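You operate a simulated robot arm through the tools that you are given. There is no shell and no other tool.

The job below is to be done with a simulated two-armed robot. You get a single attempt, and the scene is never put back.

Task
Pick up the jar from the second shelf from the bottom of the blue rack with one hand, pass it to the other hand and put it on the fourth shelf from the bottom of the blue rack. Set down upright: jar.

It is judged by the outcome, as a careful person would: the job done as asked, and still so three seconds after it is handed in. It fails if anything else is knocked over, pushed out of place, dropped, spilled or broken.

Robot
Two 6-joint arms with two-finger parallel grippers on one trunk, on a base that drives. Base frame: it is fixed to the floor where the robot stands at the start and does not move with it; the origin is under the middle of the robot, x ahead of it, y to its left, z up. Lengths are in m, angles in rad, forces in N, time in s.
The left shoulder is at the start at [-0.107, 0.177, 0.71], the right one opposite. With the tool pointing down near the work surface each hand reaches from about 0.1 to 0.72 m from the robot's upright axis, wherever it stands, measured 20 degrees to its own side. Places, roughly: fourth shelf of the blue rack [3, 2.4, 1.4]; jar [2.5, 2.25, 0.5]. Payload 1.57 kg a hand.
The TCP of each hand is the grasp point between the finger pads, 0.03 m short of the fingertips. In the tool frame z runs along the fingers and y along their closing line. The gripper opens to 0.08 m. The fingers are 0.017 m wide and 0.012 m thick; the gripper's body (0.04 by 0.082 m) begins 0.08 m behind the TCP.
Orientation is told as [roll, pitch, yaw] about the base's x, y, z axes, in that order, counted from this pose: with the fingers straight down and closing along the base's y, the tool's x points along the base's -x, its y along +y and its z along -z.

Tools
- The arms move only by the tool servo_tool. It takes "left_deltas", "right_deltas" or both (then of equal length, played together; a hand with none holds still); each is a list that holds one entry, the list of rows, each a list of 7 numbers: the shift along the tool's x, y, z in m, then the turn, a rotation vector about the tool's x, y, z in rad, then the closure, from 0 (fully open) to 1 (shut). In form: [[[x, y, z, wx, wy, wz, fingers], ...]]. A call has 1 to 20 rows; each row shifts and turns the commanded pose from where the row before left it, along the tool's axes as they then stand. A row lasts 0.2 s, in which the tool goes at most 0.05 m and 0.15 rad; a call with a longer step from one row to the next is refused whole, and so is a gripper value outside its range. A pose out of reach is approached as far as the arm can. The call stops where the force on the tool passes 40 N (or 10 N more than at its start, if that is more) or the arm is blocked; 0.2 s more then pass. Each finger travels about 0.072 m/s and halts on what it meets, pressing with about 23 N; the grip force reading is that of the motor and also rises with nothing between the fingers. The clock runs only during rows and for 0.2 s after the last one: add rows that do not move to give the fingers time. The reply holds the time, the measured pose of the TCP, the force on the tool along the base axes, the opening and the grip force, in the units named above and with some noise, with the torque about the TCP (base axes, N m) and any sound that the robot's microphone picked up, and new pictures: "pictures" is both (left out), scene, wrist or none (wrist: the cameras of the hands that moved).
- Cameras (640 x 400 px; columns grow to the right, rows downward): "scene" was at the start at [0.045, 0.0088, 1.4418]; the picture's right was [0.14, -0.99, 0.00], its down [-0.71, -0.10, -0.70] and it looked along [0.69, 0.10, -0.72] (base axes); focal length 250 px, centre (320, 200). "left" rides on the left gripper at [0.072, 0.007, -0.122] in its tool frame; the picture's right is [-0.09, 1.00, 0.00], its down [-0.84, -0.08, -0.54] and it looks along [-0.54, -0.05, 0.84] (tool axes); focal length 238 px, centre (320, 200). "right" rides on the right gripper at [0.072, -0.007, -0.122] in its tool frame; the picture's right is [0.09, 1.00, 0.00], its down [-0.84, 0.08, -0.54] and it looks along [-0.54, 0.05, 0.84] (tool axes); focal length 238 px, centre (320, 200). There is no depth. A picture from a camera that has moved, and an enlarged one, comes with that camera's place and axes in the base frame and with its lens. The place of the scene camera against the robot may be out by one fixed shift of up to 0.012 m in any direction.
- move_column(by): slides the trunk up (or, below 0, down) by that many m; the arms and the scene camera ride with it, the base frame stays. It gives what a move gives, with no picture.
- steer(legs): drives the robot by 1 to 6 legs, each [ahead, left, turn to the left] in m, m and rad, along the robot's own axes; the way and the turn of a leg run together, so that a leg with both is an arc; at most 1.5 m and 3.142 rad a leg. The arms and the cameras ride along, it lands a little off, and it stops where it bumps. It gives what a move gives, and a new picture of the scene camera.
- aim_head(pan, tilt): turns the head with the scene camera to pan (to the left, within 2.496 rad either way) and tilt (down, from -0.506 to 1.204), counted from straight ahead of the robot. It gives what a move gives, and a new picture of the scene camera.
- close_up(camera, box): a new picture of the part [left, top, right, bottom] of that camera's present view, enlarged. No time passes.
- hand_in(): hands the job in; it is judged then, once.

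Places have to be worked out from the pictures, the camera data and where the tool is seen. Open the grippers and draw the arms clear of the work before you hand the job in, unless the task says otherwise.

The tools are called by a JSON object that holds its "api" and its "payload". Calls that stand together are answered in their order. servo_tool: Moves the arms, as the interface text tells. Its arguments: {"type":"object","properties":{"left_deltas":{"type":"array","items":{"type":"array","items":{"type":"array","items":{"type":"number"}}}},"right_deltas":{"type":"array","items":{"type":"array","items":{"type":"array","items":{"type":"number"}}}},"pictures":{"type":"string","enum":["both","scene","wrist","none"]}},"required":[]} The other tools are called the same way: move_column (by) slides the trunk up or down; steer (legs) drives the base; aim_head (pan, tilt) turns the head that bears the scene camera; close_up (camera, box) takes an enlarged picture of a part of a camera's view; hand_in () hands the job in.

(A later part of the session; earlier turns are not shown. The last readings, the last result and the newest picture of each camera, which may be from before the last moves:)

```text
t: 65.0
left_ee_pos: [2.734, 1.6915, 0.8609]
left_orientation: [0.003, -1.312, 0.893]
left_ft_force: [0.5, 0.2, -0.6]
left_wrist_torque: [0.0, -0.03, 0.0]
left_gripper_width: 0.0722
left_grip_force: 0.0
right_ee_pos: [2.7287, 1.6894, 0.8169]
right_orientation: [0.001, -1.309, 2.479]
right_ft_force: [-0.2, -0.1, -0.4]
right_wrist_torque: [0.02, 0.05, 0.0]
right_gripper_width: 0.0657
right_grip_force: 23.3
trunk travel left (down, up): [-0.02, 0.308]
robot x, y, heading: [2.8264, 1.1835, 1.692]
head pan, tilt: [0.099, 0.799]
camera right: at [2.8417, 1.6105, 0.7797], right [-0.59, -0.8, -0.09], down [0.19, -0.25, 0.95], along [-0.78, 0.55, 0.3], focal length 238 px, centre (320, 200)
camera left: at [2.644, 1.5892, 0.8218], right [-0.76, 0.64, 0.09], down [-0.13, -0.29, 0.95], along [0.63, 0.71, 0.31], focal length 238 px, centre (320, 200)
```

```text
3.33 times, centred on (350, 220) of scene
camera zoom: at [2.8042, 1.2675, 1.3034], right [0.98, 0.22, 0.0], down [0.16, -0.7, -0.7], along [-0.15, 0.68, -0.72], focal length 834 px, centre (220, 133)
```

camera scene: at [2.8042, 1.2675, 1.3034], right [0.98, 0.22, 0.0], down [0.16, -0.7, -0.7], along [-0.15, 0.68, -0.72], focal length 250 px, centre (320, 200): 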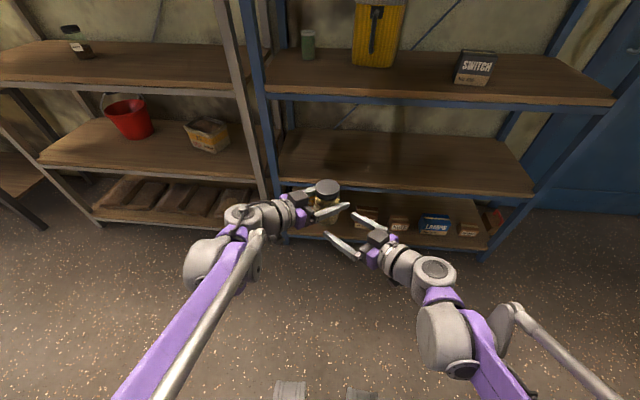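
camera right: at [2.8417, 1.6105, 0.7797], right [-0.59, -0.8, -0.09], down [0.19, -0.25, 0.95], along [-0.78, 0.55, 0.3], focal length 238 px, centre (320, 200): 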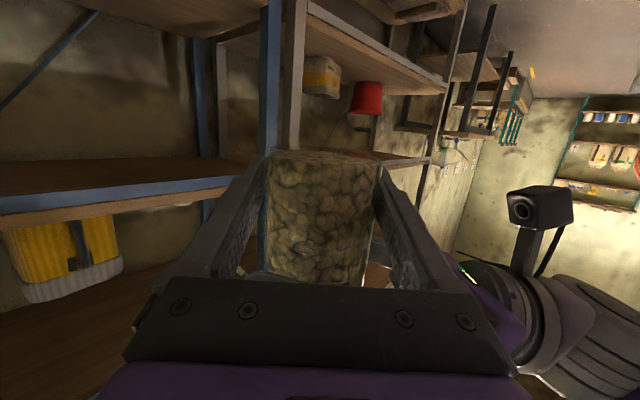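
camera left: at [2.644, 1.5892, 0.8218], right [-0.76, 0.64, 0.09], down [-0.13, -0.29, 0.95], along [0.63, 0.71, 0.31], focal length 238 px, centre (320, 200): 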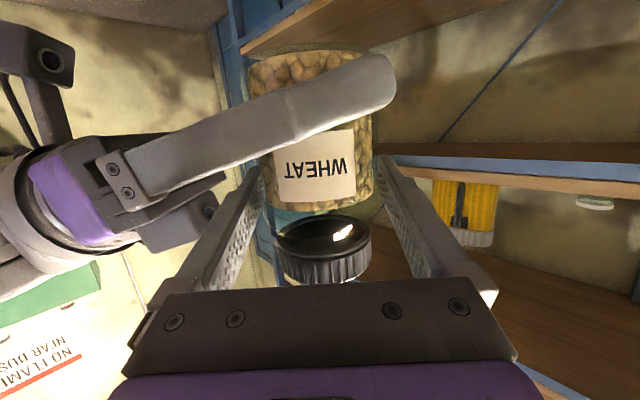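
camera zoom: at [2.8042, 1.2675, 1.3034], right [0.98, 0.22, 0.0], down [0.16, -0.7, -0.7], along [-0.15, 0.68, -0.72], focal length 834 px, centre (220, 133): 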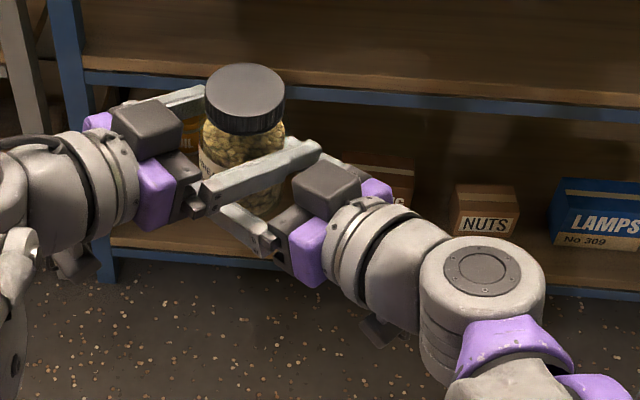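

The left fingers are off the jar and it has not visibly moved, but the right hand's force doesn't show the weight yet. I hold for one step to read it again.

{"api": "servo_tool", "payload": {"left_deltas": [[[0, 0, 0, 0, 0, 0, 0.1]]], "right_deltas": [[[0, 0, 0, 0, 0, 0, 1]]], "pictures": "wrist"}}

```text
t: 65.4
left_ee_pos: [2.7334, 1.6919, 0.8618]
left_orientation: [0.002, -1.312, 0.893]
left_ft_force: [0.0, 0.5, 0.7]
left_wrist_torque: [0.03, 0.0, 0.01]
left_gripper_width: 0.0722
left_grip_force: 0.0
right_ee_pos: [2.728, 1.6889, 0.817]
right_orientation: [-0.001, -1.309, 2.479]
right_ft_force: [-0.2, -0.3, 1.1]
right_wrist_torque: [-0.02, 0.02, -0.01]
right_gripper_width: 0.0656
right_grip_force: 23.0
trunk travel left (down, up): [-0.02, 0.308]
robot x, y, heading: [2.8225, 1.1847, 1.69]
head pan, tilt: [0.099, 0.799]
camera right: at [2.8416, 1.6105, 0.7798], right [-0.59, -0.8, -0.09], down [0.19, -0.25, 0.95], along [-0.78, 0.55, 0.3], focal length 238 px, centre (320, 200)
camera left: at [2.644, 1.5892, 0.8218], right [-0.76, 0.64, 0.09], down [-0.13, -0.29, 0.95], along [0.63, 0.71, 0.31], focal length 238 px, centre (320, 200)
```

right: 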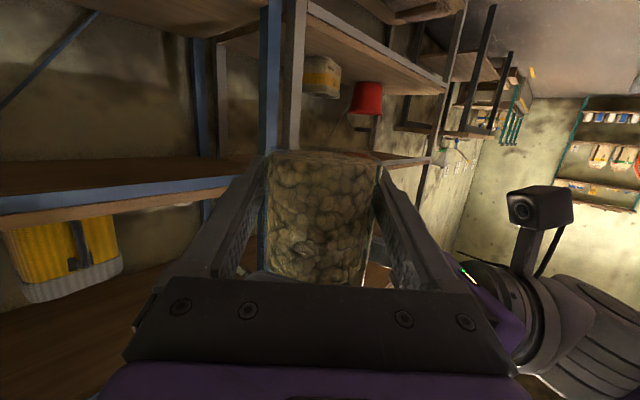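
left: 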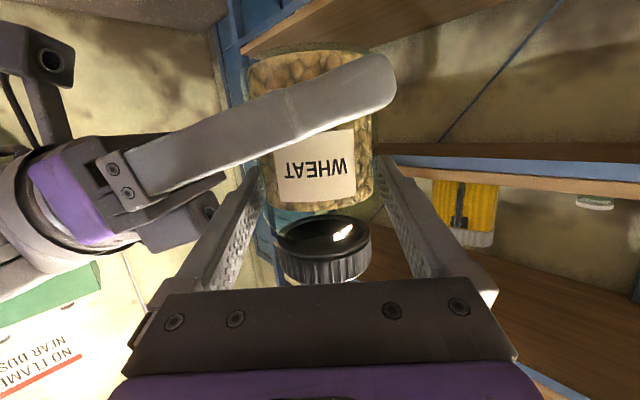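

The jar has not moved in either view, so the right grip is holding it. I open the left fully and raise it 1 cm to confirm the jar stays with the right hand.

{"api": "servo_tool", "payload": {"left_deltas": [[[0, 0, 0, 0, 0, 0, 0], [-0.0048, 0, -0.0013, 0, 0, 0, 0], [-0.0048, 0, -0.0013, 0, 0, 0, 0]]], "right_deltas": [[[0, 0, 0, 0, 0, 0, 1], [0, 0, 0, 0, 0, 0, 1], [0, 0, 0, 0, 0, 0, 1]]], "pictures": "wrist"}}

{"api": "close_up", "payload": {"camera": "scene", "box": [270, 160, 430, 280]}}

```text
t: 66.2
left_ee_pos: [2.7329, 1.6913, 0.8703]
left_orientation: [0.0, -1.314, 0.892]
left_ft_force: [0.5, 0.2, 0.3]
left_wrist_torque: [-0.02, 0.01, 0.0]
left_gripper_width: 0.08
left_grip_force: 0.0
right_ee_pos: [2.7285, 1.6896, 0.8169]
right_orientation: [0.0, -1.309, 2.48]
right_ft_force: [0.1, 0.2, 0.2]
right_wrist_torque: [0.04, -0.03, -0.03]
right_gripper_width: 0.0654
right_grip_force: 22.7
trunk travel left (down, up): [-0.02, 0.308]
robot x, y, heading: [2.8216, 1.1837, 1.694]
head pan, tilt: [0.099, 0.799]
camera right: at [2.8417, 1.6105, 0.7798], right [-0.59, -0.8, -0.09], down [0.19, -0.25, 0.95], along [-0.78, 0.55, 0.3], focal length 238 px, centre (320, 200)
camera left: at [2.644, 1.5893, 0.8316], right [-0.76, 0.64, 0.09], down [-0.13, -0.29, 0.95], along [0.63, 0.71, 0.31], focal length 238 px, centre (320, 200)
```

right: 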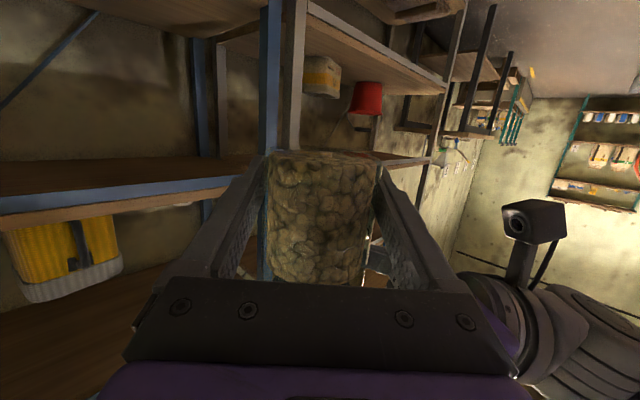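
left: 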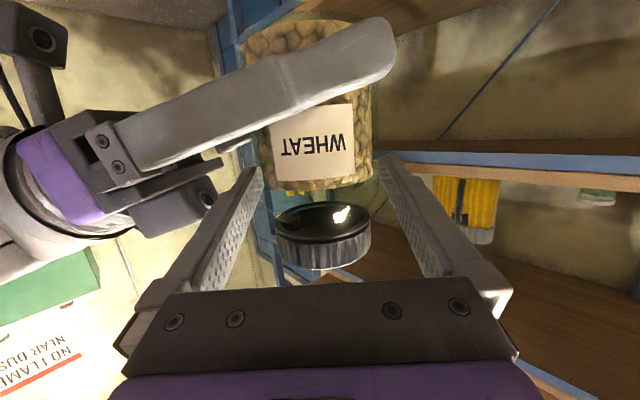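

```text
3.33 times, centred on (350, 220) of scene
camera zoom: at [2.8042, 1.2675, 1.3034], right [0.98, 0.22, 0.0], down [0.16, -0.7, -0.7], along [-0.15, 0.68, -0.72], focal length 834 px, centre (220, 133)
```

zoom: 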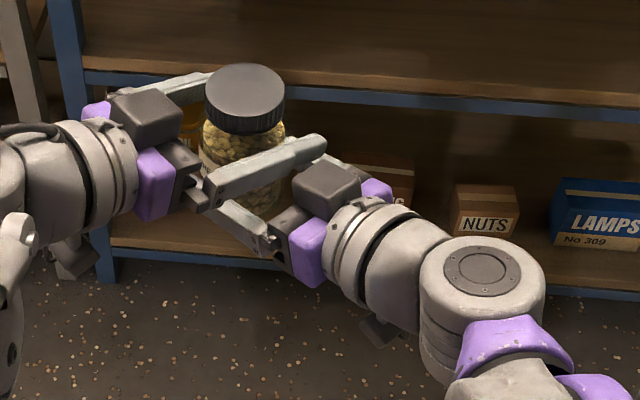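

The jar stays in the right hand while the left moves: the handover worked. I withdraw the left hand horizontally away from the jar.

{"api": "servo_tool", "payload": {"left_deltas": [[[0.0039, 0, -0.01449, 0, 0, 0, 0], [0.0052, 0, -0.01932, 0, 0, 0, 0], [0.0052, 0, -0.01932, 0, 0, 0, 0], [0.0052, 0, -0.01932, 0, 0, 0, 0], [0.0052, 0, -0.01932, 0, 0, 0, 0], [0.0052, 0, -0.01932, 0, 0, 0, 0], [0, 0, 0, 0, 0, 0, 0]]], "right_deltas": [[[0, 0, 0, 0, 0, 0, 1], [0, 0, 0, 0, 0, 0, 1], [0, 0, 0, 0, 0, 0, 1], [0, 0, 0, 0, 0, 0, 1], [0, 0, 0, 0, 0, 0, 1], [0, 0, 0, 0, 0, 0, 1], [0, 0, 0, 0, 0, 0, 1]]], "pictures": "both"}}

```text
t: 67.8
left_ee_pos: [2.6601, 1.6033, 0.8696]
left_orientation: [0.003, -1.314, 0.889]
left_ft_force: [0.0, -0.4, -0.5]
left_wrist_torque: [-0.03, 0.0, 0.0]
left_gripper_width: 0.0801
left_grip_force: 0.1
right_ee_pos: [2.7287, 1.6901, 0.817]
right_orientation: [0.0, -1.309, 2.481]
right_ft_force: [0.2, -0.2, -0.5]
right_wrist_torque: [-0.01, 0.01, 0.02]
right_gripper_width: 0.0657
right_grip_force: 22.9
trunk travel left (down, up): [-0.02, 0.308]
robot x, y, heading: [2.8198, 1.1864, 1.694]
head pan, tilt: [0.099, 0.799]
camera scene: at [2.8042, 1.2676, 1.3034], right [0.98, 0.22, 0.0], down [0.16, -0.7, -0.7], along [-0.15, 0.68, -0.72], focal length 250 px, centre (320, 200)
camera right: at [2.8417, 1.6106, 0.7797], right [-0.59, -0.8, -0.09], down [0.19, -0.25, 0.95], along [-0.78, 0.55, 0.3], focal length 238 px, centre (320, 200)
camera left: at [2.5715, 1.5, 0.8308], right [-0.76, 0.64, 0.09], down [-0.13, -0.29, 0.95], along [0.63, 0.71, 0.31], focal length 238 px, centre (320, 200)
```

scene: 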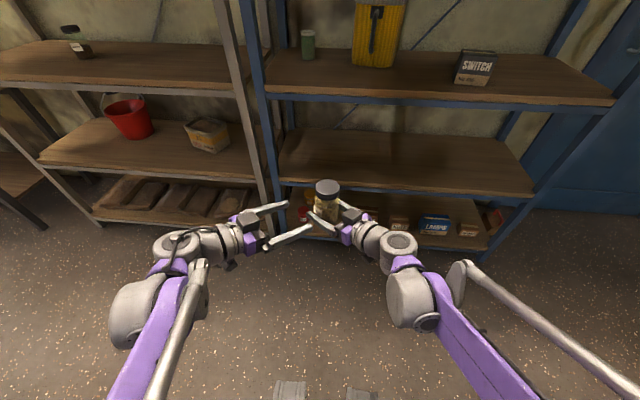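
right: 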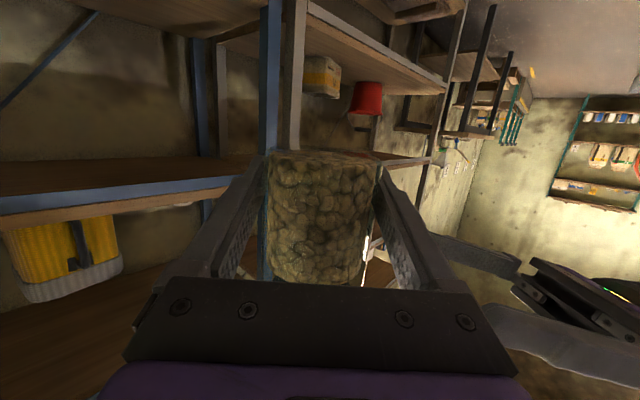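
left: 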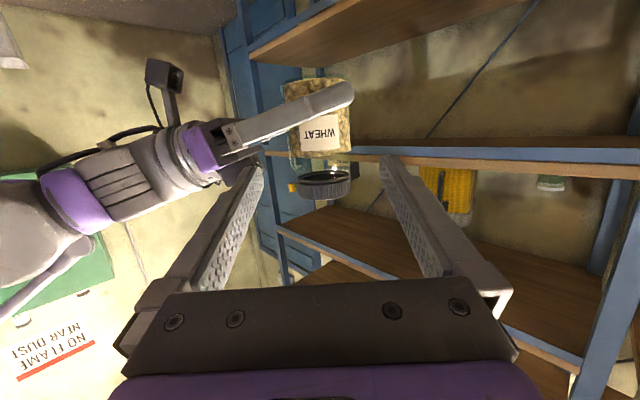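

The right hand alone holds the jar upright. I now move the right hand 20 cm to the right, away from the left hand, while the left hand tips back to pointing down.

{"api": "servo_tool", "payload": {"left_deltas": [[[0, 0, 0, 0, 0.1309, 0, 0], [0, 0, 0, 0, 0.1309, 0, 0], [0, 0, 0, 0, 0.1309, 0, 0], [0, 0, 0, 0, 0.1309, 0, 0], [0, 0, 0, 0, 0.1309, 0, 0], [0, 0, 0, 0, 0.1309, 0, 0], [0, 0, 0, 0, 0.1309, 0, 0], [0, 0, 0, 0, 0.1309, 0, 0], [0, 0, 0, 0, 0.1309, 0, 0], [0, 0, 0, 0, 0.1309, 0, 0], [0, 0, 0, 0, 0, -0.131, 0], [0, 0, 0, 0, 0, -0.131, 0], [0, 0, 0, 0, 0, -0.131, 0], [0, 0, 0, 0, 0, -0.131, 0], [0, 0, 0, 0, 0, -0.131, 0], [0, 0, 0, 0, 0, -0.131, 0]]], "right_deltas": [[[0.0013, -0.005, -0.0049, 0, 0, 0, 1], [0.00261, -0.0101, -0.00976, 0, 0, 0, 1], [0.00261, -0.0101, -0.00976, 0, 0, 0, 1], [0.00261, -0.0101, -0.00976, 0, 0, 0, 1], [0.00261, -0.0101, -0.00976, 0, 0, 0, 1], [0.00261, -0.0101, -0.00976, 0, 0, 0, 1], [0.00261, -0.0101, -0.00976, 0, 0, 0, 1], [0.00261, -0.0101, -0.00976, 0, 0, 0, 1], [0.00261, -0.0101, -0.00976, 0, 0, 0, 1], [0.00261, -0.0101, -0.00976, 0, 0, 0, 1], [0.00261, -0.0101, -0.00976, 0, 0, 0, 1], [0.00261, -0.0101, -0.00976, 0, 0, 0, 1], [0.00261, -0.0101, -0.00976, 0, 0, 0, 1], [0.0013, -0.005, -0.0049, 0, 0, 0, 1], [0.0013, -0.005, -0.0049, 0, 0, 0, 1], [0, 0, 0, 0, 0, 0, 1]]], "pictures": "both"}}

```text
t: 71.2
left_ee_pos: [2.6485, 1.6007, 0.8695]
left_orientation: [-0.261, -0.237, 1.707]
left_ft_force: [0.1, -0.9, 0.5]
left_wrist_torque: [0.02, -0.03, 0.0]
left_gripper_width: 0.0801
left_grip_force: 0.0
left hand out of reach, approached as far as the arm can: row 8, 9, 10, 16
right_ee_pos: [2.919, 1.7112, 0.818]
right_orientation: [-0.002, -1.31, 2.481]
right_ft_force: [-0.5, -0.4, -0.3]
right_wrist_torque: [-0.03, 0.03, -0.01]
right_gripper_width: 0.0657
right_grip_force: 23.2
trunk travel left (down, up): [-0.02, 0.308]
robot x, y, heading: [2.8258, 1.1843, 1.694]
head pan, tilt: [0.099, 0.799]
camera scene: at [2.8042, 1.2675, 1.3034], right [0.98, 0.22, 0.0], down [0.16, -0.7, -0.7], along [-0.15, 0.68, -0.72], focal length 250 px, centre (320, 200)
camera right: at [3.033, 1.6334, 0.7803], right [-0.59, -0.8, -0.09], down [0.19, -0.25, 0.95], along [-0.78, 0.55, 0.3], focal length 238 px, centre (320, 200)
camera left: at [2.6259, 1.4988, 0.9657], right [-0.97, 0.02, -0.23], down [-0.16, 0.67, 0.72], along [0.17, 0.74, -0.65], focal length 238 px, centre (320, 200)
```

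scene: 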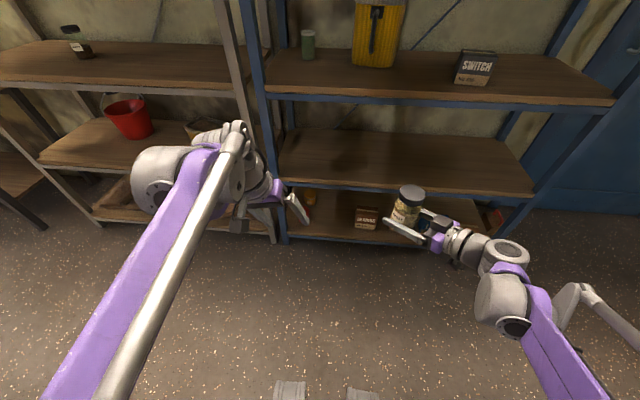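
right: 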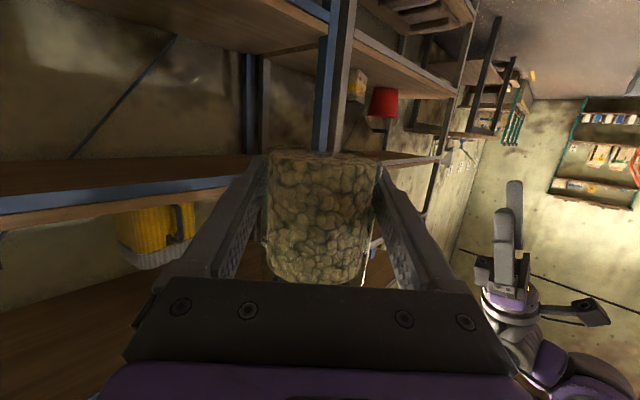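
left: 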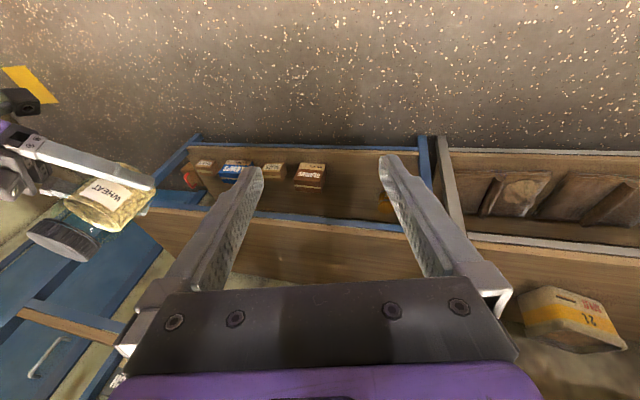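

The right hand holds the jar at about 0.51 m ahead, 0.16 m right. I yaw it back to face the rack, and lower and straighten the left hand so that it points down, then pull it in.

{"api": "servo_tool", "payload": {"left_deltas": [[[0, 0, 0.03, 0, 0, 0, 0], [0, 0, 0.03, 0, 0, 0, 0], [0, 0, 0.03, 0, 0, 0, 0], [0, 0, 0.03, 0, 0, 0, 0], [0, 0, 0.01, -0.062, 0.062, 0, 0], [0, 0, 0.01, -0.062, 0.062, 0, 0], [0, 0, 0.01, -0.062, 0.062, 0, 0], [0, 0, 0.01, -0.062, 0.062, 0, 0], [0.02, 0.01, 0, 0, 0, 0, 0], [0.02, 0.01, 0, 0, 0, 0, 0], [0.02, 0.01, 0, 0, 0, 0, 0], [0.02, 0.01, 0, 0, 0, 0, 0], [0.02, 0.01, 0, 0, 0, 0, 0]]], "right_deltas": [[[0, 0, 0, 0.038, 0, 0.0102, 1], [0, 0, 0, 0.0759, 0, 0.0203, 1], [0, 0, 0, 0.0759, 0, 0.0203, 1], [0, 0, 0, 0.0759, 0, 0.0203, 1], [0, 0, 0, 0.0759, 0, 0.0203, 1], [0, 0, 0, 0.0759, 0, 0.0203, 1], [0, 0, 0, 0.0759, 0, 0.0203, 1], [0, 0, 0, 0.0759, 0, 0.0203, 1], [0, 0, 0, 0.0759, 0, 0.0203, 1], [0, 0, 0, 0.0759, 0, 0.0203, 1], [0, 0, 0, 0.038, 0, 0.0102, 1], [0, 0, 0, 0, 0, 0, 1], [0, 0, 0, 0, 0, 0, 1]]], "pictures": "both"}}

```text
t: 74.0
left_ee_pos: [2.574, 1.5209, 0.7048]
left_orientation: [-0.253, -0.012, 1.711]
left_ft_force: [1.1, 0.3, 0.1]
left_wrist_torque: [0.02, -0.02, -0.01]
left_gripper_width: 0.0802
left_grip_force: 0.0
left hand out of reach, approached as far as the arm can: row 1, 2, 3, 4, 5, 6, 7, 8
right_ee_pos: [2.9206, 1.7122, 0.8203]
right_orientation: [-0.004, -1.322, 1.74]
right_ft_force: [-0.3, -0.2, -2.9]
right_wrist_torque: [-0.01, -0.01, 0.03]
right_gripper_width: 0.0655
right_grip_force: 22.5
trunk travel left (down, up): [-0.02, 0.308]
robot x, y, heading: [2.8266, 1.1823, 1.695]
head pan, tilt: [0.099, 0.799]
camera scene: at [2.8043, 1.2673, 1.3034], right [0.98, 0.22, 0.0], down [0.16, -0.7, -0.7], along [-0.15, 0.68, -0.72], focal length 250 px, centre (320, 200)
camera right: at [2.9509, 1.5801, 0.7809], right [-0.98, -0.19, -0.09], down [-0.02, -0.33, 0.94], along [-0.21, 0.93, 0.32], focal length 238 px, centre (320, 200)
camera left: at [2.5497, 1.443, 0.8204], right [-0.97, -0.04, -0.25], down [-0.18, 0.81, 0.55], along [0.18, 0.58, -0.79], focal length 238 px, centre (320, 200)
```

scene: 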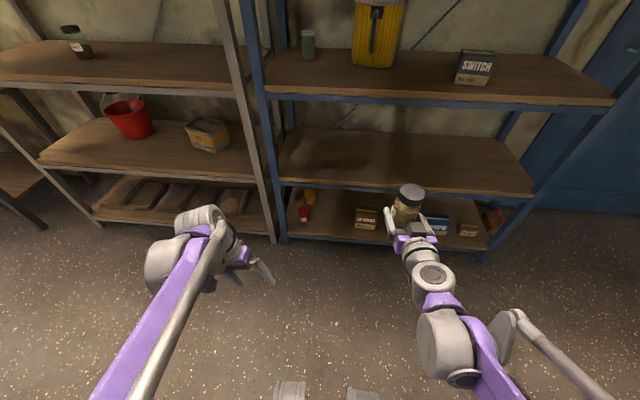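
right: 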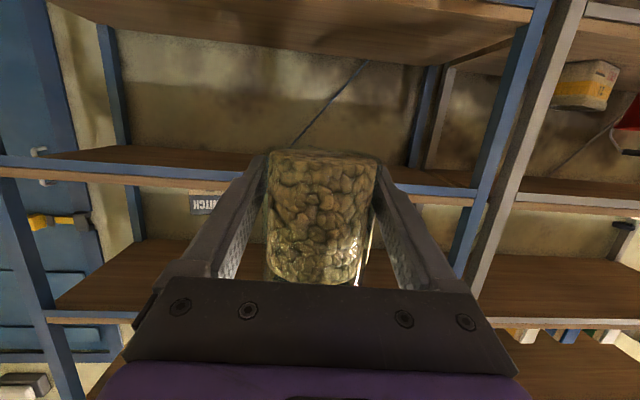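
left: 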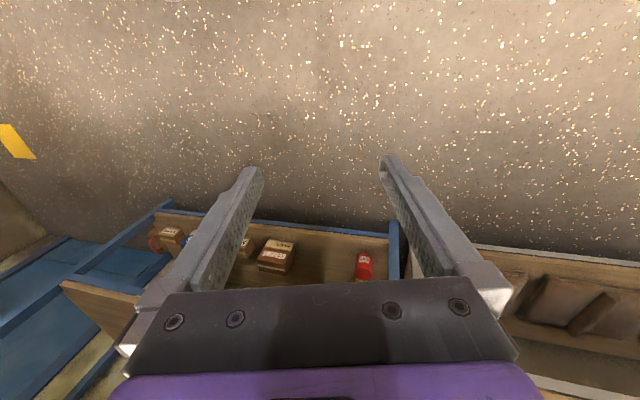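

The right hand holds the jar facing the rack, weight reading −2.9 N. I raise the trunk fully and turn the head to view the fourth shelf.

{"api": "move_column", "payload": {"by": 0.3}}

{"api": "aim_head", "payload": {"pan": -0.15, "tilt": 0.35}}

{"api": "close_up", "payload": {"camera": "scene", "box": [220, 120, 480, 280]}}

{"api": "close_up", "payload": {"camera": "right", "box": [0, 0, 640, 400]}}

```text
t: 77.0
left_ee_pos: [2.5745, 1.5211, 1.0071]
left_orientation: [-0.265, -0.019, 1.714]
left_ft_force: [-0.6, 0.1, 0.3]
left_wrist_torque: [0.01, -0.01, 0.03]
left_gripper_width: 0.0799
left_grip_force: 0.0
right_ee_pos: [2.9186, 1.725, 1.2188]
right_orientation: [-0.091, -1.485, 1.826]
right_ft_force: [0.1, 1.2, -3.6]
right_wrist_torque: [0.02, -0.02, 0.01]
right_gripper_width: 0.0654
right_grip_force: 23.1
trunk travel left (down, up): [-0.32, 0.008]
robot x, y, heading: [2.8253, 1.1865, 1.69]
head pan, tilt: [0.099, 0.799]
```

```text
t: 77.9
left_ee_pos: [2.5751, 1.5228, 1.0075]
left_orientation: [-0.265, -0.017, 1.714]
left_ft_force: [0.1, -0.1, 0.6]
left_wrist_torque: [-0.02, 0.03, -0.02]
left_gripper_width: 0.0799
left_grip_force: 0.3
right_ee_pos: [2.9184, 1.7254, 1.2194]
right_orientation: [-0.091, -1.483, 1.827]
right_ft_force: [0.2, 0.0, -3.7]
right_wrist_torque: [0.03, 0.01, 0.02]
right_gripper_width: 0.0654
right_grip_force: 23.4
trunk travel left (down, up): [-0.32, 0.008]
robot x, y, heading: [2.8269, 1.1849, 1.693]
head pan, tilt: [-0.15, 0.351]
camera scene: at [2.8307, 1.2324, 1.6546], right [1.0, -0.03, 0.0], down [-0.01, -0.34, -0.94], along [0.03, 0.94, -0.34], focal length 250 px, centre (320, 200)
```

scene: 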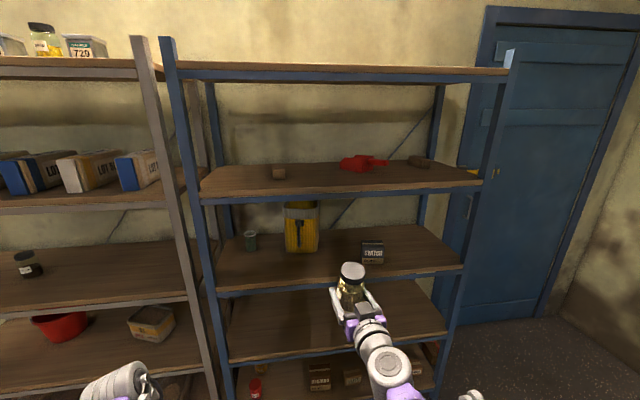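

```text
2.46 times, centred on (350, 200) of scene
camera zoom: at [2.8307, 1.2324, 1.6546], right [1.0, -0.03, 0.0], down [-0.01, -0.34, -0.94], along [0.03, 0.94, -0.34], focal length 616 px, centre (246, 200)
```

zoom: 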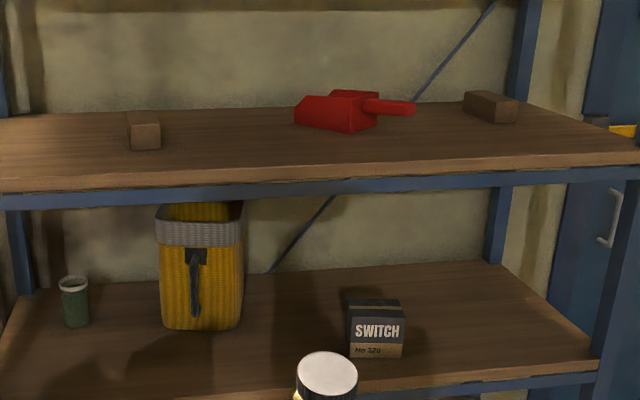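

```text
1.00 times, centred on (320, 200) of right (not enlarged: the box is as wide or as high as the picture)
camera zoom: at [2.9485, 1.6001, 1.1586], right [-0.98, -0.17, -0.1], down [-0.01, -0.47, 0.88], along [-0.2, 0.86, 0.46], focal length 238 px, centre (320, 200)
```

zoom: 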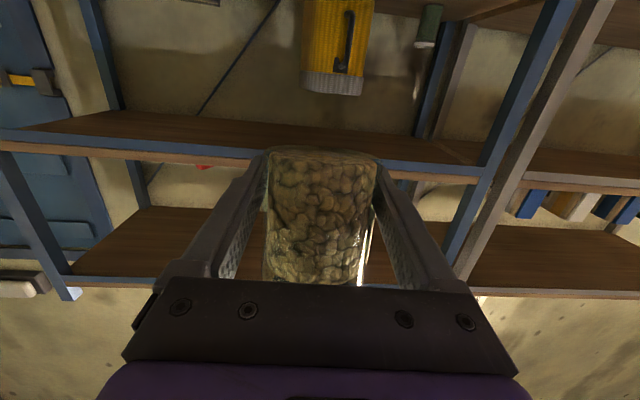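

The right arm's pose shifted during the trunk move (z higher by about 0.1 m, pitch −1.485), although the jar is still held. I send a null step to see whether the arm returns to its commanded pose.

{"api": "servo_tool", "payload": {"right_deltas": [[[0, 0, 0, 0, 0, 0, 1]]], "pictures": "both"}}

```text
t: 78.3
left_ee_pos: [2.5746, 1.5231, 1.0074]
left_orientation: [-0.265, -0.018, 1.715]
left_ft_force: [0.4, 0.4, 0.3]
left_wrist_torque: [0.01, -0.01, -0.03]
left_gripper_width: 0.0798
left_grip_force: 0.1
right_ee_pos: [2.9185, 1.7241, 1.2191]
right_orientation: [-0.092, -1.483, 1.827]
right_ft_force: [0.3, 0.0, -4.4]
right_wrist_torque: [0.02, -0.01, -0.01]
right_gripper_width: 0.0657
right_grip_force: 23.2
trunk travel left (down, up): [-0.32, 0.008]
robot x, y, heading: [2.8216, 1.1789, 1.696]
head pan, tilt: [-0.15, 0.351]
camera scene: at [2.8308, 1.2322, 1.6547], right [1.0, -0.03, 0.0], down [-0.01, -0.34, -0.94], along [0.03, 0.94, -0.34], focal length 250 px, centre (320, 200)
camera right: at [2.9485, 1.5999, 1.1586], right [-0.98, -0.17, -0.1], down [-0.01, -0.47, 0.88], along [-0.2, 0.86, 0.46], focal length 238 px, centre (320, 200)
```

scene: 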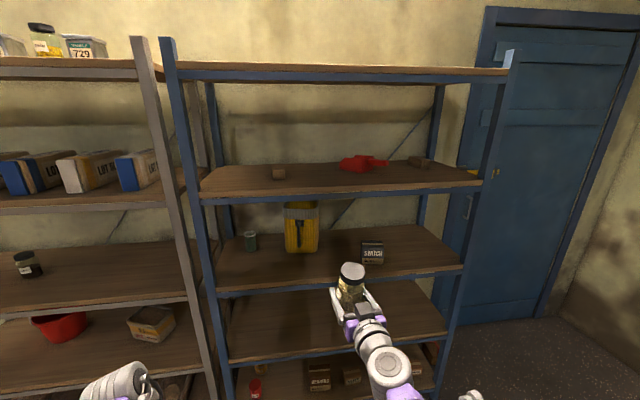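
right: 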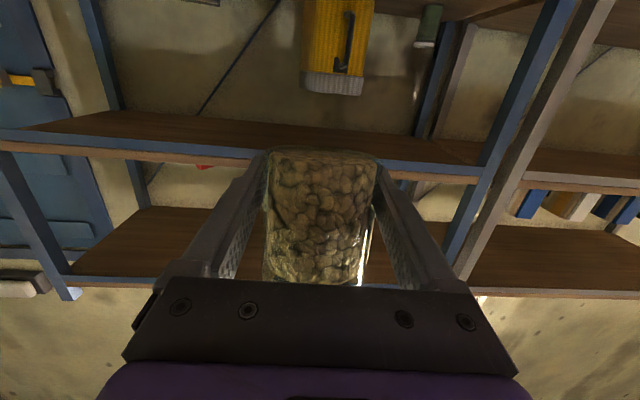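

The arm holds steadily at its present pose. I restore the right tool's orientation (pitch −1.309, aligned with the rack) in three small steps so that the jar is upright again.

{"api": "servo_tool", "payload": {"right_deltas": [[[0, 0, 0, 0.0131, 0.0582, 0.005, 1], [0, 0, 0, 0.0131, 0.0582, 0.005, 1], [0, 0, 0, 0.0131, 0.0582, 0.005, 1], [0, 0, 0, 0, 0, 0, 1]]], "pictures": "both"}}

```text
t: 79.3
left_ee_pos: [2.5742, 1.5231, 1.0073]
left_orientation: [-0.264, -0.019, 1.714]
left_ft_force: [-0.1, 0.7, 0.3]
left_wrist_torque: [0.0, 0.02, 0.02]
left_gripper_width: 0.0799
left_grip_force: 0.0
right_ee_pos: [2.9113, 1.7233, 1.2195]
right_orientation: [-0.009, -1.441, 1.768]
right_ft_force: [0.3, 0.4, -4.2]
right_wrist_torque: [0.0, 0.01, 0.01]
right_gripper_width: 0.0656
right_grip_force: 23.0
right hand out of reach, approached as far as the arm can: row 1, 2, 3
trunk travel left (down, up): [-0.32, 0.008]
robot x, y, heading: [2.8295, 1.1831, 1.694]
head pan, tilt: [-0.15, 0.351]
camera scene: at [2.8308, 1.2322, 1.6547], right [1.0, -0.03, 0.0], down [-0.01, -0.34, -0.94], along [0.03, 0.94, -0.34], focal length 250 px, centre (320, 200)
camera right: at [2.9439, 1.5973, 1.165], right [-0.98, -0.2, -0.09], down [0.0, -0.44, 0.9], along [-0.22, 0.88, 0.43], focal length 238 px, centre (320, 200)
```

scene: 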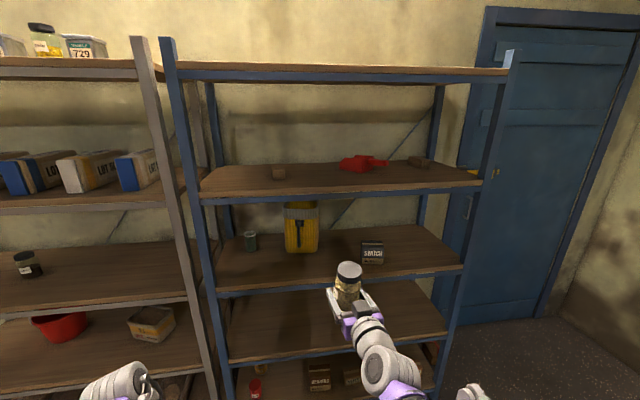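
right: 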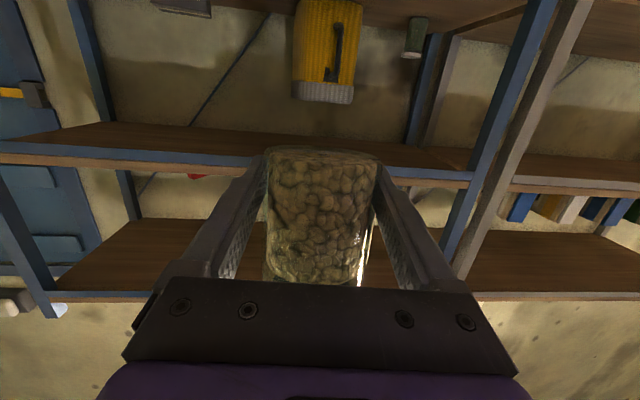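

The orientation is limited by the upper arm's range at this tucked-in position. I move the right hand forward 9 cm (still well clear of the rack), which should free the joint, and then correct the orientation.

{"api": "servo_tool", "payload": {"right_deltas": [[[-0.00194, 0, 0.01487, 0, 0, 0, 1], [-0.00194, 0, 0.01487, 0, 0, 0, 1], [-0.00194, 0, 0.01487, 0, 0, 0, 1], [-0.00194, 0, 0.01487, 0, 0, 0, 1], [-0.00194, 0, 0.01487, 0, 0, 0, 1], [-0.00194, 0, 0.01487, 0, 0, 0, 1], [0, 0, 0, 0, 0, 0, 1]]], "pictures": "none"}}

```text
t: 80.9
left_ee_pos: [2.5756, 1.5232, 1.0077]
left_orientation: [-0.265, -0.018, 1.713]
left_ft_force: [-0.2, -0.5, -0.4]
left_wrist_torque: [-0.03, 0.0, 0.0]
left_gripper_width: 0.0801
left_grip_force: 0.2
right_ee_pos: [2.8946, 1.8125, 1.2205]
right_orientation: [-0.012, -1.441, 1.771]
right_ft_force: [0.3, 0.2, -4.4]
right_wrist_torque: [0.01, 0.0, -0.03]
right_gripper_width: 0.0656
right_grip_force: 22.8
trunk travel left (down, up): [-0.32, 0.008]
robot x, y, heading: [2.8227, 1.1845, 1.69]
head pan, tilt: [-0.15, 0.351]
```

The hand moved forward as commanded. I now correct the orientation to pitch −1.309 and yaw 1.694.

{"api": "servo_tool", "payload": {"right_deltas": [[[0, 0, 0, 0.0211, 0.0438, 0.0047, 1], [0, 0, 0, 0.0211, 0.0438, 0.0047, 1], [0, 0, 0, 0.0211, 0.0438, 0.0047, 1], [0, 0, 0, 0, 0, 0, 1]]], "pictures": "both"}}

```text
t: 81.9
left_ee_pos: [2.5751, 1.5222, 1.0078]
left_orientation: [-0.264, -0.018, 1.714]
left_ft_force: [0.4, -0.7, -0.5]
left_wrist_torque: [0.02, -0.02, 0.01]
left_gripper_width: 0.08
left_grip_force: 0.0
right_ee_pos: [2.8917, 1.8117, 1.2179]
right_orientation: [0.013, -1.332, 1.711]
right_ft_force: [0.5, -0.5, -3.9]
right_wrist_torque: [0.01, -0.01, 0.0]
right_gripper_width: 0.0655
right_grip_force: 22.6
right hand out of reach, approached as far as the arm can: row 3
trunk travel left (down, up): [-0.32, 0.008]
robot x, y, heading: [2.828, 1.183, 1.698]
head pan, tilt: [-0.15, 0.351]
camera scene: at [2.8308, 1.2322, 1.6547], right [1.0, -0.03, 0.0], down [-0.01, -0.34, -0.94], along [0.03, 0.94, -0.34], focal length 250 px, centre (320, 200)
camera right: at [2.9201, 1.6795, 1.1772], right [-0.98, -0.17, -0.09], down [-0.02, -0.34, 0.94], along [-0.19, 0.93, 0.33], focal length 238 px, centre (320, 200)
```

scene: 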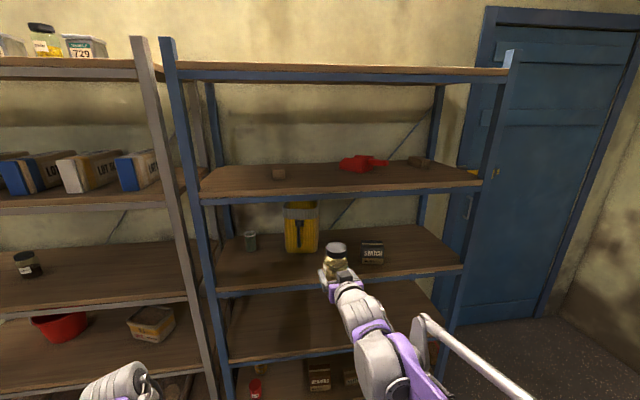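
right: 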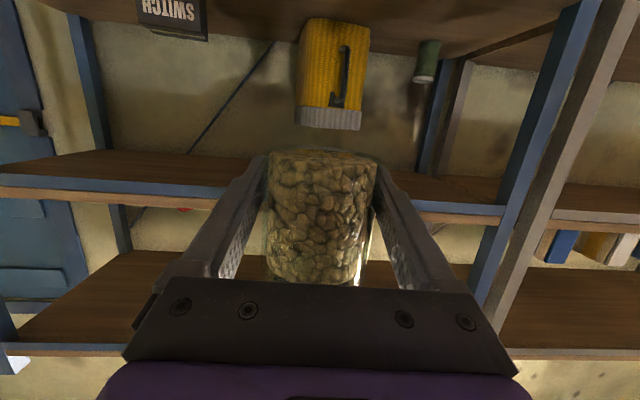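

Orientation is nearly restored. I raise the right hand about 23 cm to shelf-4 height (drawing back slightly), finishing the small orientation correction, and pull the left hand a little further in.

{"api": "servo_tool", "payload": {"left_deltas": [[[0.008, 0.003, 0.01, 0, 0, 0, 0], [0.008, 0.003, 0.01, 0, 0, 0, 0], [0.008, 0.003, 0.01, 0, 0, 0, 0], [0.008, 0.003, 0.01, 0, 0, 0, 0], [0.008, 0.003, 0.01, 0, 0, 0, 0], [0.008, 0.003, 0.01, 0, 0, 0, 0], [0, 0, 0, 0, 0, 0, 0], [0, 0, 0, 0, 0, 0, 0], [0, 0, 0, 0, 0, 0, 0], [0, 0, 0, 0, 0, 0, 0], [0, 0, 0, 0, 0, 0, 0], [0, 0, 0, 0, 0, 0, 0], [0, 0, 0, 0, 0, 0, 0], [0, 0, 0, 0, 0, 0, 0], [0, 0, 0, 0, 0, 0, 0], [0, 0, 0, 0, 0, 0, 0]]], "right_deltas": [[[-0.008, 0, -0.004, 0, 0, 0, 1], [-0.0145, 0, -0.0062, 0, 0, 0, 1], [-0.0145, 0, -0.0062, 0, 0, 0, 1], [-0.0145, 0, -0.0062, 0, 0, 0, 1], [-0.0145, 0, -0.0062, 0, 0, 0, 1], [-0.0145, 0, -0.0062, 0, 0, 0, 1], [-0.0145, 0, -0.0062, 0, 0, 0, 1], [-0.0145, 0, -0.0062, 0, 0, 0, 1], [-0.0145, 0, -0.0062, 0, 0, 0, 1], [-0.0145, 0, -0.0062, 0.0069, 0.0058, 0.0009, 1], [-0.0145, 0, -0.0062, 0.0069, 0.0058, 0.0009, 1], [-0.0145, 0, -0.0062, 0.0069, 0.0058, 0.0009, 1], [-0.0145, 0, -0.0062, 0.0069, 0.0058, 0.0009, 1], [-0.0145, 0, -0.0062, 0, 0, 0, 1], [-0.0145, 0, -0.0062, 0, 0, 0, 1], [-0.008, 0, -0.004, 0, 0, 0, 1]]], "pictures": "both"}}

```text
t: 85.3
left_ee_pos: [2.5777, 1.4752, 0.9442]
left_orientation: [-0.267, -0.017, 1.714]
left_ft_force: [0.0, -0.1, 0.0]
left_wrist_torque: [0.02, 0.02, 0.0]
left_gripper_width: 0.08
left_grip_force: 0.0
right_ee_pos: [2.8951, 1.7798, 1.4544]
right_orientation: [-0.015, -1.287, 1.681]
right_ft_force: [0.0, -0.2, -4.8]
right_wrist_torque: [0.01, 0.02, -0.04]
right_gripper_width: 0.0656
right_grip_force: 22.8
trunk travel left (down, up): [-0.32, 0.008]
robot x, y, heading: [2.8247, 1.1851, 1.697]
head pan, tilt: [-0.15, 0.351]
camera scene: at [2.8307, 1.2322, 1.6547], right [1.0, -0.03, 0.0], down [-0.01, -0.34, -0.94], along [0.03, 0.94, -0.34], focal length 250 px, centre (320, 200)
camera right: at [2.9168, 1.6433, 1.4204], right [-0.99, -0.12, -0.09], down [-0.05, -0.29, 0.95], along [-0.14, 0.95, 0.28], focal length 238 px, centre (320, 200)
camera left: at [2.5524, 1.3965, 1.0577], right [-0.97, -0.04, -0.26], down [-0.18, 0.81, 0.56], along [0.19, 0.59, -0.79], focal length 238 px, centre (320, 200)
```

scene: 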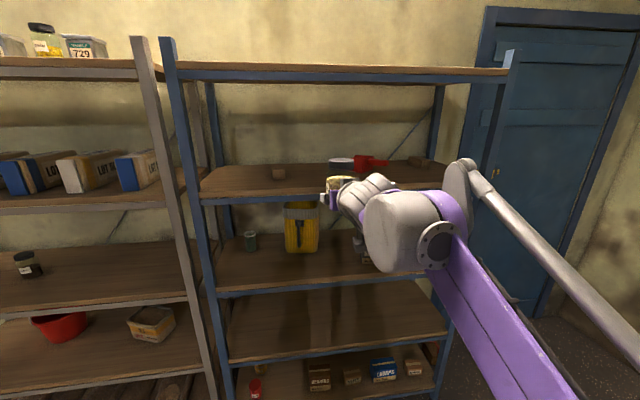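
right: 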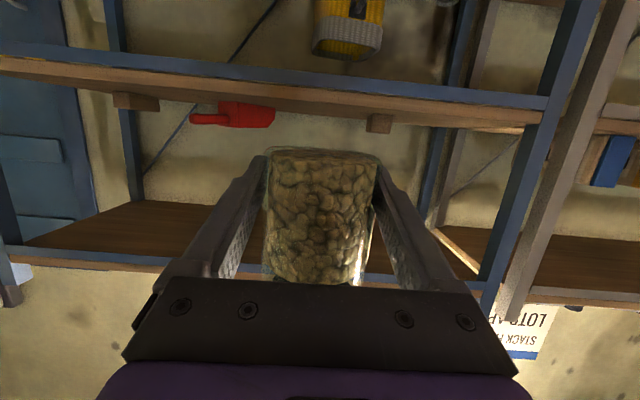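
left: 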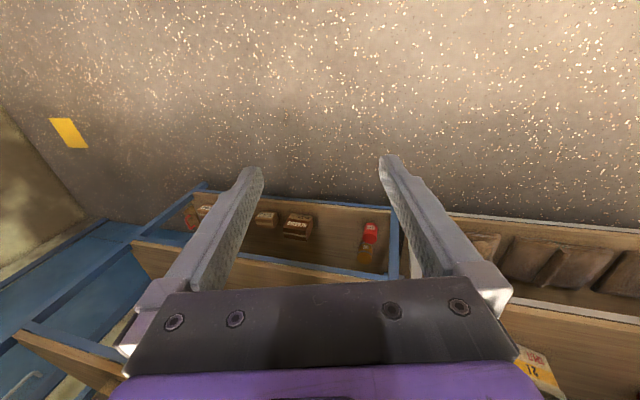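

The jar is now at shelf-4 height (TCP z 1.454), clear of the rack. I zoom in with both cameras to measure the shelf edge, the wooden block and the scoop.

{"api": "close_up", "payload": {"camera": "right", "box": [90, 40, 410, 200]}}

{"api": "close_up", "payload": {"camera": "scene", "box": [230, 130, 450, 230]}}

```text
2.00 times, centred on (250, 120) of right
camera zoom: at [2.9168, 1.6433, 1.4204], right [-0.99, -0.12, -0.09], down [-0.05, -0.29, 0.95], along [-0.14, 0.95, 0.28], focal length 477 px, centre (460, 360)
```

zoom: 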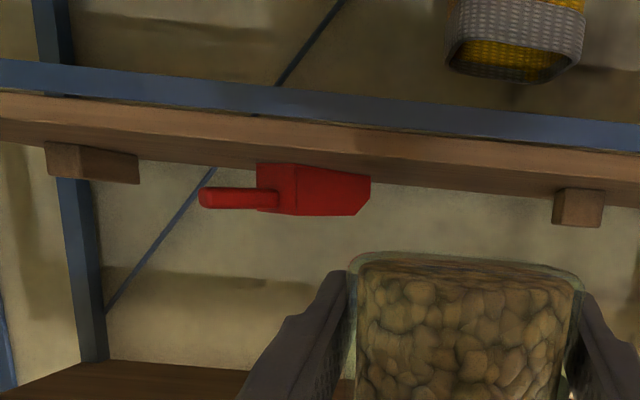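

```text
2.91 times, centred on (340, 180) of scene
camera zoom: at [2.8307, 1.2322, 1.6547], right [1.0, -0.03, 0.0], down [-0.01, -0.34, -0.94], along [0.03, 0.94, -0.34], focal length 728 px, centre (262, 258)
```

zoom: 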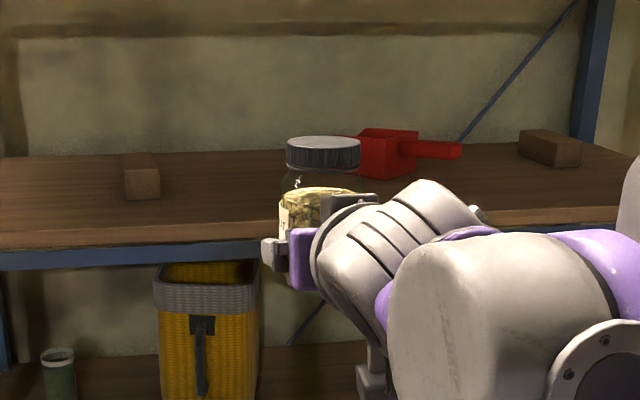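

Shelf 4 top is at z≈1.370 and its front edge about 0.94 m from the robot centre; the free gap between block and scoop is centred exactly on the jar's present line. I drive 0.33 m straight forward first.

{"api": "steer", "payload": {"legs": [[0.33, 0.0, 0.0]]}}

{"api": "close_up", "payload": {"camera": "right", "box": [0, 0, 640, 400]}}

{"api": "close_up", "payload": {"camera": "scene", "box": [170, 100, 490, 300]}}

```text
t: 87.5
left_ee_pos: [2.5378, 1.8065, 0.9435]
left_orientation: [-0.266, -0.015, 1.713]
left_ft_force: [-0.3, -0.2, -0.4]
left_wrist_torque: [-0.01, 0.0, -0.01]
left_gripper_width: 0.0799
left_grip_force: 0.0
right_ee_pos: [2.8553, 2.1095, 1.454]
right_orientation: [-0.014, -1.285, 1.679]
right_ft_force: [-0.4, -1.4, -3.8]
right_wrist_torque: [0.03, 0.02, 0.04]
right_gripper_width: 0.0653
right_grip_force: 23.5
trunk travel left (down, up): [-0.32, 0.008]
robot x, y, heading: [2.7863, 1.5151, 1.691]
head pan, tilt: [-0.15, 0.351]
camera scene: at [2.7904, 1.5626, 1.6546], right [1.0, -0.03, 0.0], down [-0.01, -0.34, -0.94], along [0.03, 0.94, -0.34], focal length 250 px, centre (320, 200)
```

scene: 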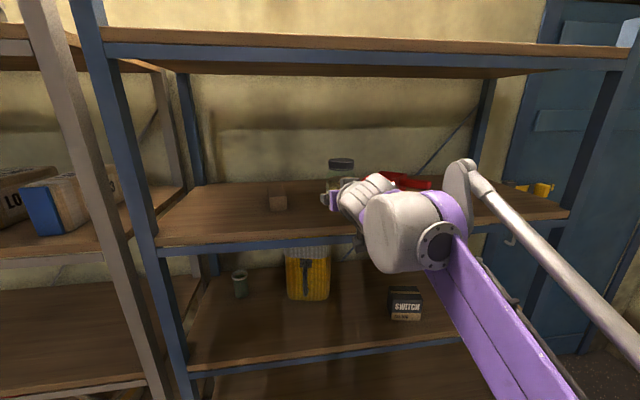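

```text
1.00 times, centred on (320, 200) of right (not enlarged: the box is as wide or as high as the picture)
camera zoom: at [2.8771, 1.9734, 1.4201], right [-0.99, -0.12, -0.09], down [-0.05, -0.29, 0.95], along [-0.14, 0.95, 0.28], focal length 238 px, centre (320, 200)
```

zoom: 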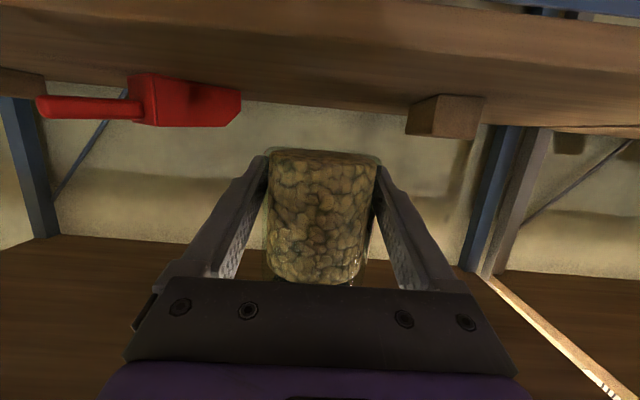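

```text
2.00 times, centred on (330, 200) of scene
camera zoom: at [2.7904, 1.5626, 1.6546], right [1.0, -0.03, 0.0], down [-0.01, -0.34, -0.94], along [0.03, 0.94, -0.34], focal length 500 px, centre (300, 200)
```

zoom: 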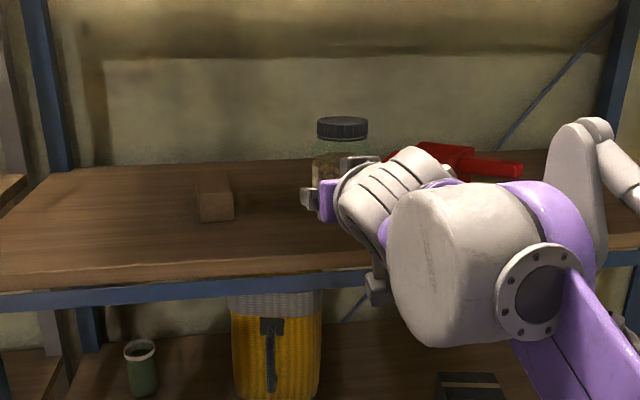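

The jar is about at the shelf's front edge, 6 cm above the shelf surface, lined up between the scoop and block. I zoom to verify the shelf-edge height.

{"api": "close_up", "payload": {"camera": "right", "box": [220, 0, 500, 150]}}

{"api": "close_up", "payload": {"camera": "scene", "box": [260, 140, 440, 250]}}

```text
2.29 times, centred on (360, 75) of right
camera zoom: at [2.8771, 1.9734, 1.4201], right [-0.99, -0.12, -0.09], down [-0.05, -0.29, 0.95], along [-0.14, 0.95, 0.28], focal length 545 px, centre (229, 486)
```

zoom: 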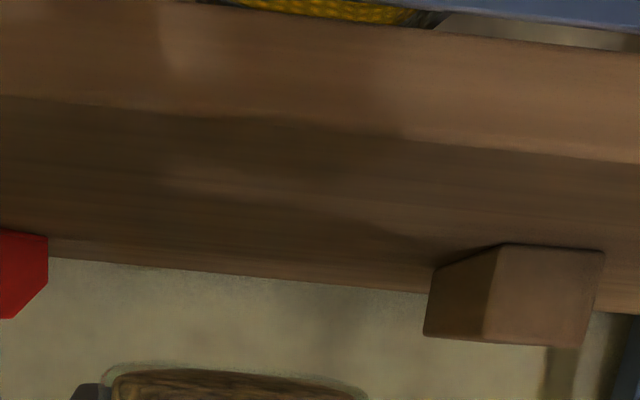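

```text
3.56 times, centred on (350, 195) of scene
camera zoom: at [2.7904, 1.5626, 1.6546], right [1.0, -0.03, 0.0], down [-0.01, -0.34, -0.94], along [0.03, 0.94, -0.34], focal length 889 px, centre (213, 218)
```

zoom: 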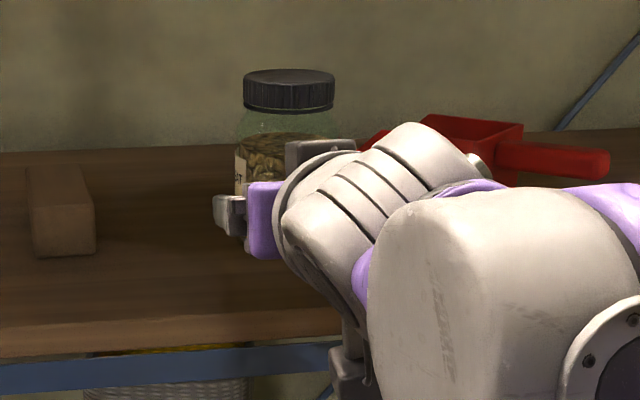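

Shelf top z≈1.368 and edge confirmed; the path between block and scoop is clear by about 6–7 cm on each side. I drive the last 0.105 m forward.

{"api": "steer", "payload": {"legs": [[0.105, 0.0, 0.0]]}}

{"api": "close_up", "payload": {"camera": "right", "box": [0, 0, 640, 400]}}

{"api": "close_up", "payload": {"camera": "scene", "box": [240, 120, 440, 260]}}

```text
t: 88.7
left_ee_pos: [2.5274, 1.9102, 0.9429]
left_orientation: [-0.265, -0.015, 1.711]
left_ft_force: [0.3, -0.3, 0.0]
left_wrist_torque: [-0.02, -0.03, -0.01]
left_gripper_width: 0.0797
left_grip_force: 0.0
right_ee_pos: [2.8448, 2.213, 1.4546]
right_orientation: [-0.013, -1.289, 1.677]
right_ft_force: [-0.1, -0.4, -4.5]
right_wrist_torque: [0.01, 0.0, -0.01]
right_gripper_width: 0.0657
right_grip_force: 22.7
trunk travel left (down, up): [-0.32, 0.008]
robot x, y, heading: [2.7763, 1.6149, 1.69]
head pan, tilt: [-0.15, 0.351]
camera scene: at [2.7781, 1.6656, 1.6545], right [1.0, -0.03, 0.0], down [-0.01, -0.34, -0.94], along [0.03, 0.94, -0.34], focal length 250 px, centre (320, 200)
```

scene: 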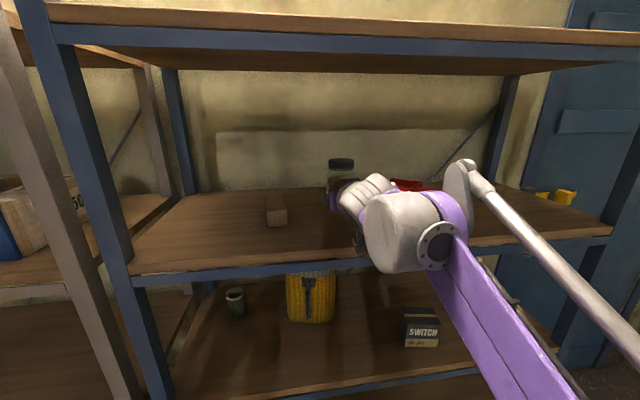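

```text
1.00 times, centred on (320, 200) of right (not enlarged: the box is as wide or as high as the picture)
camera zoom: at [2.8656, 2.0762, 1.42], right [-0.99, -0.12, -0.09], down [-0.05, -0.29, 0.96], along [-0.14, 0.95, 0.28], focal length 238 px, centre (320, 200)
```

zoom: 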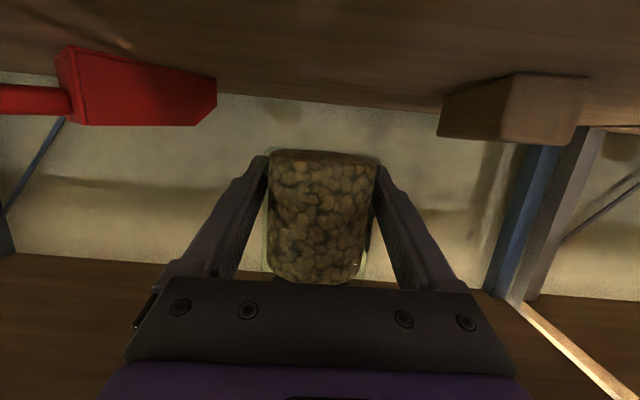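

```text
2.86 times, centred on (340, 190) of scene
camera zoom: at [2.7781, 1.6656, 1.6545], right [1.0, -0.03, 0.0], down [-0.01, -0.34, -0.94], along [0.03, 0.94, -0.34], focal length 715 px, centre (263, 229)
```

zoom: 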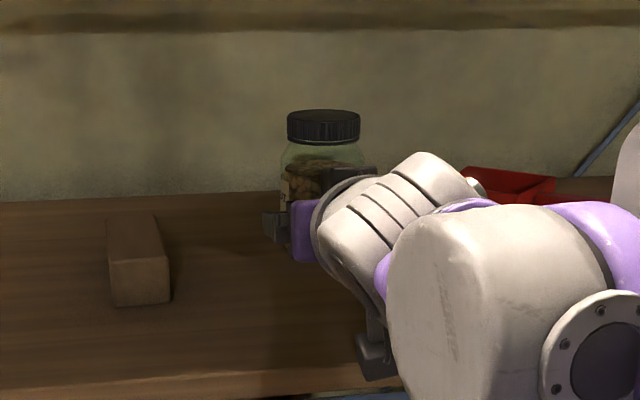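

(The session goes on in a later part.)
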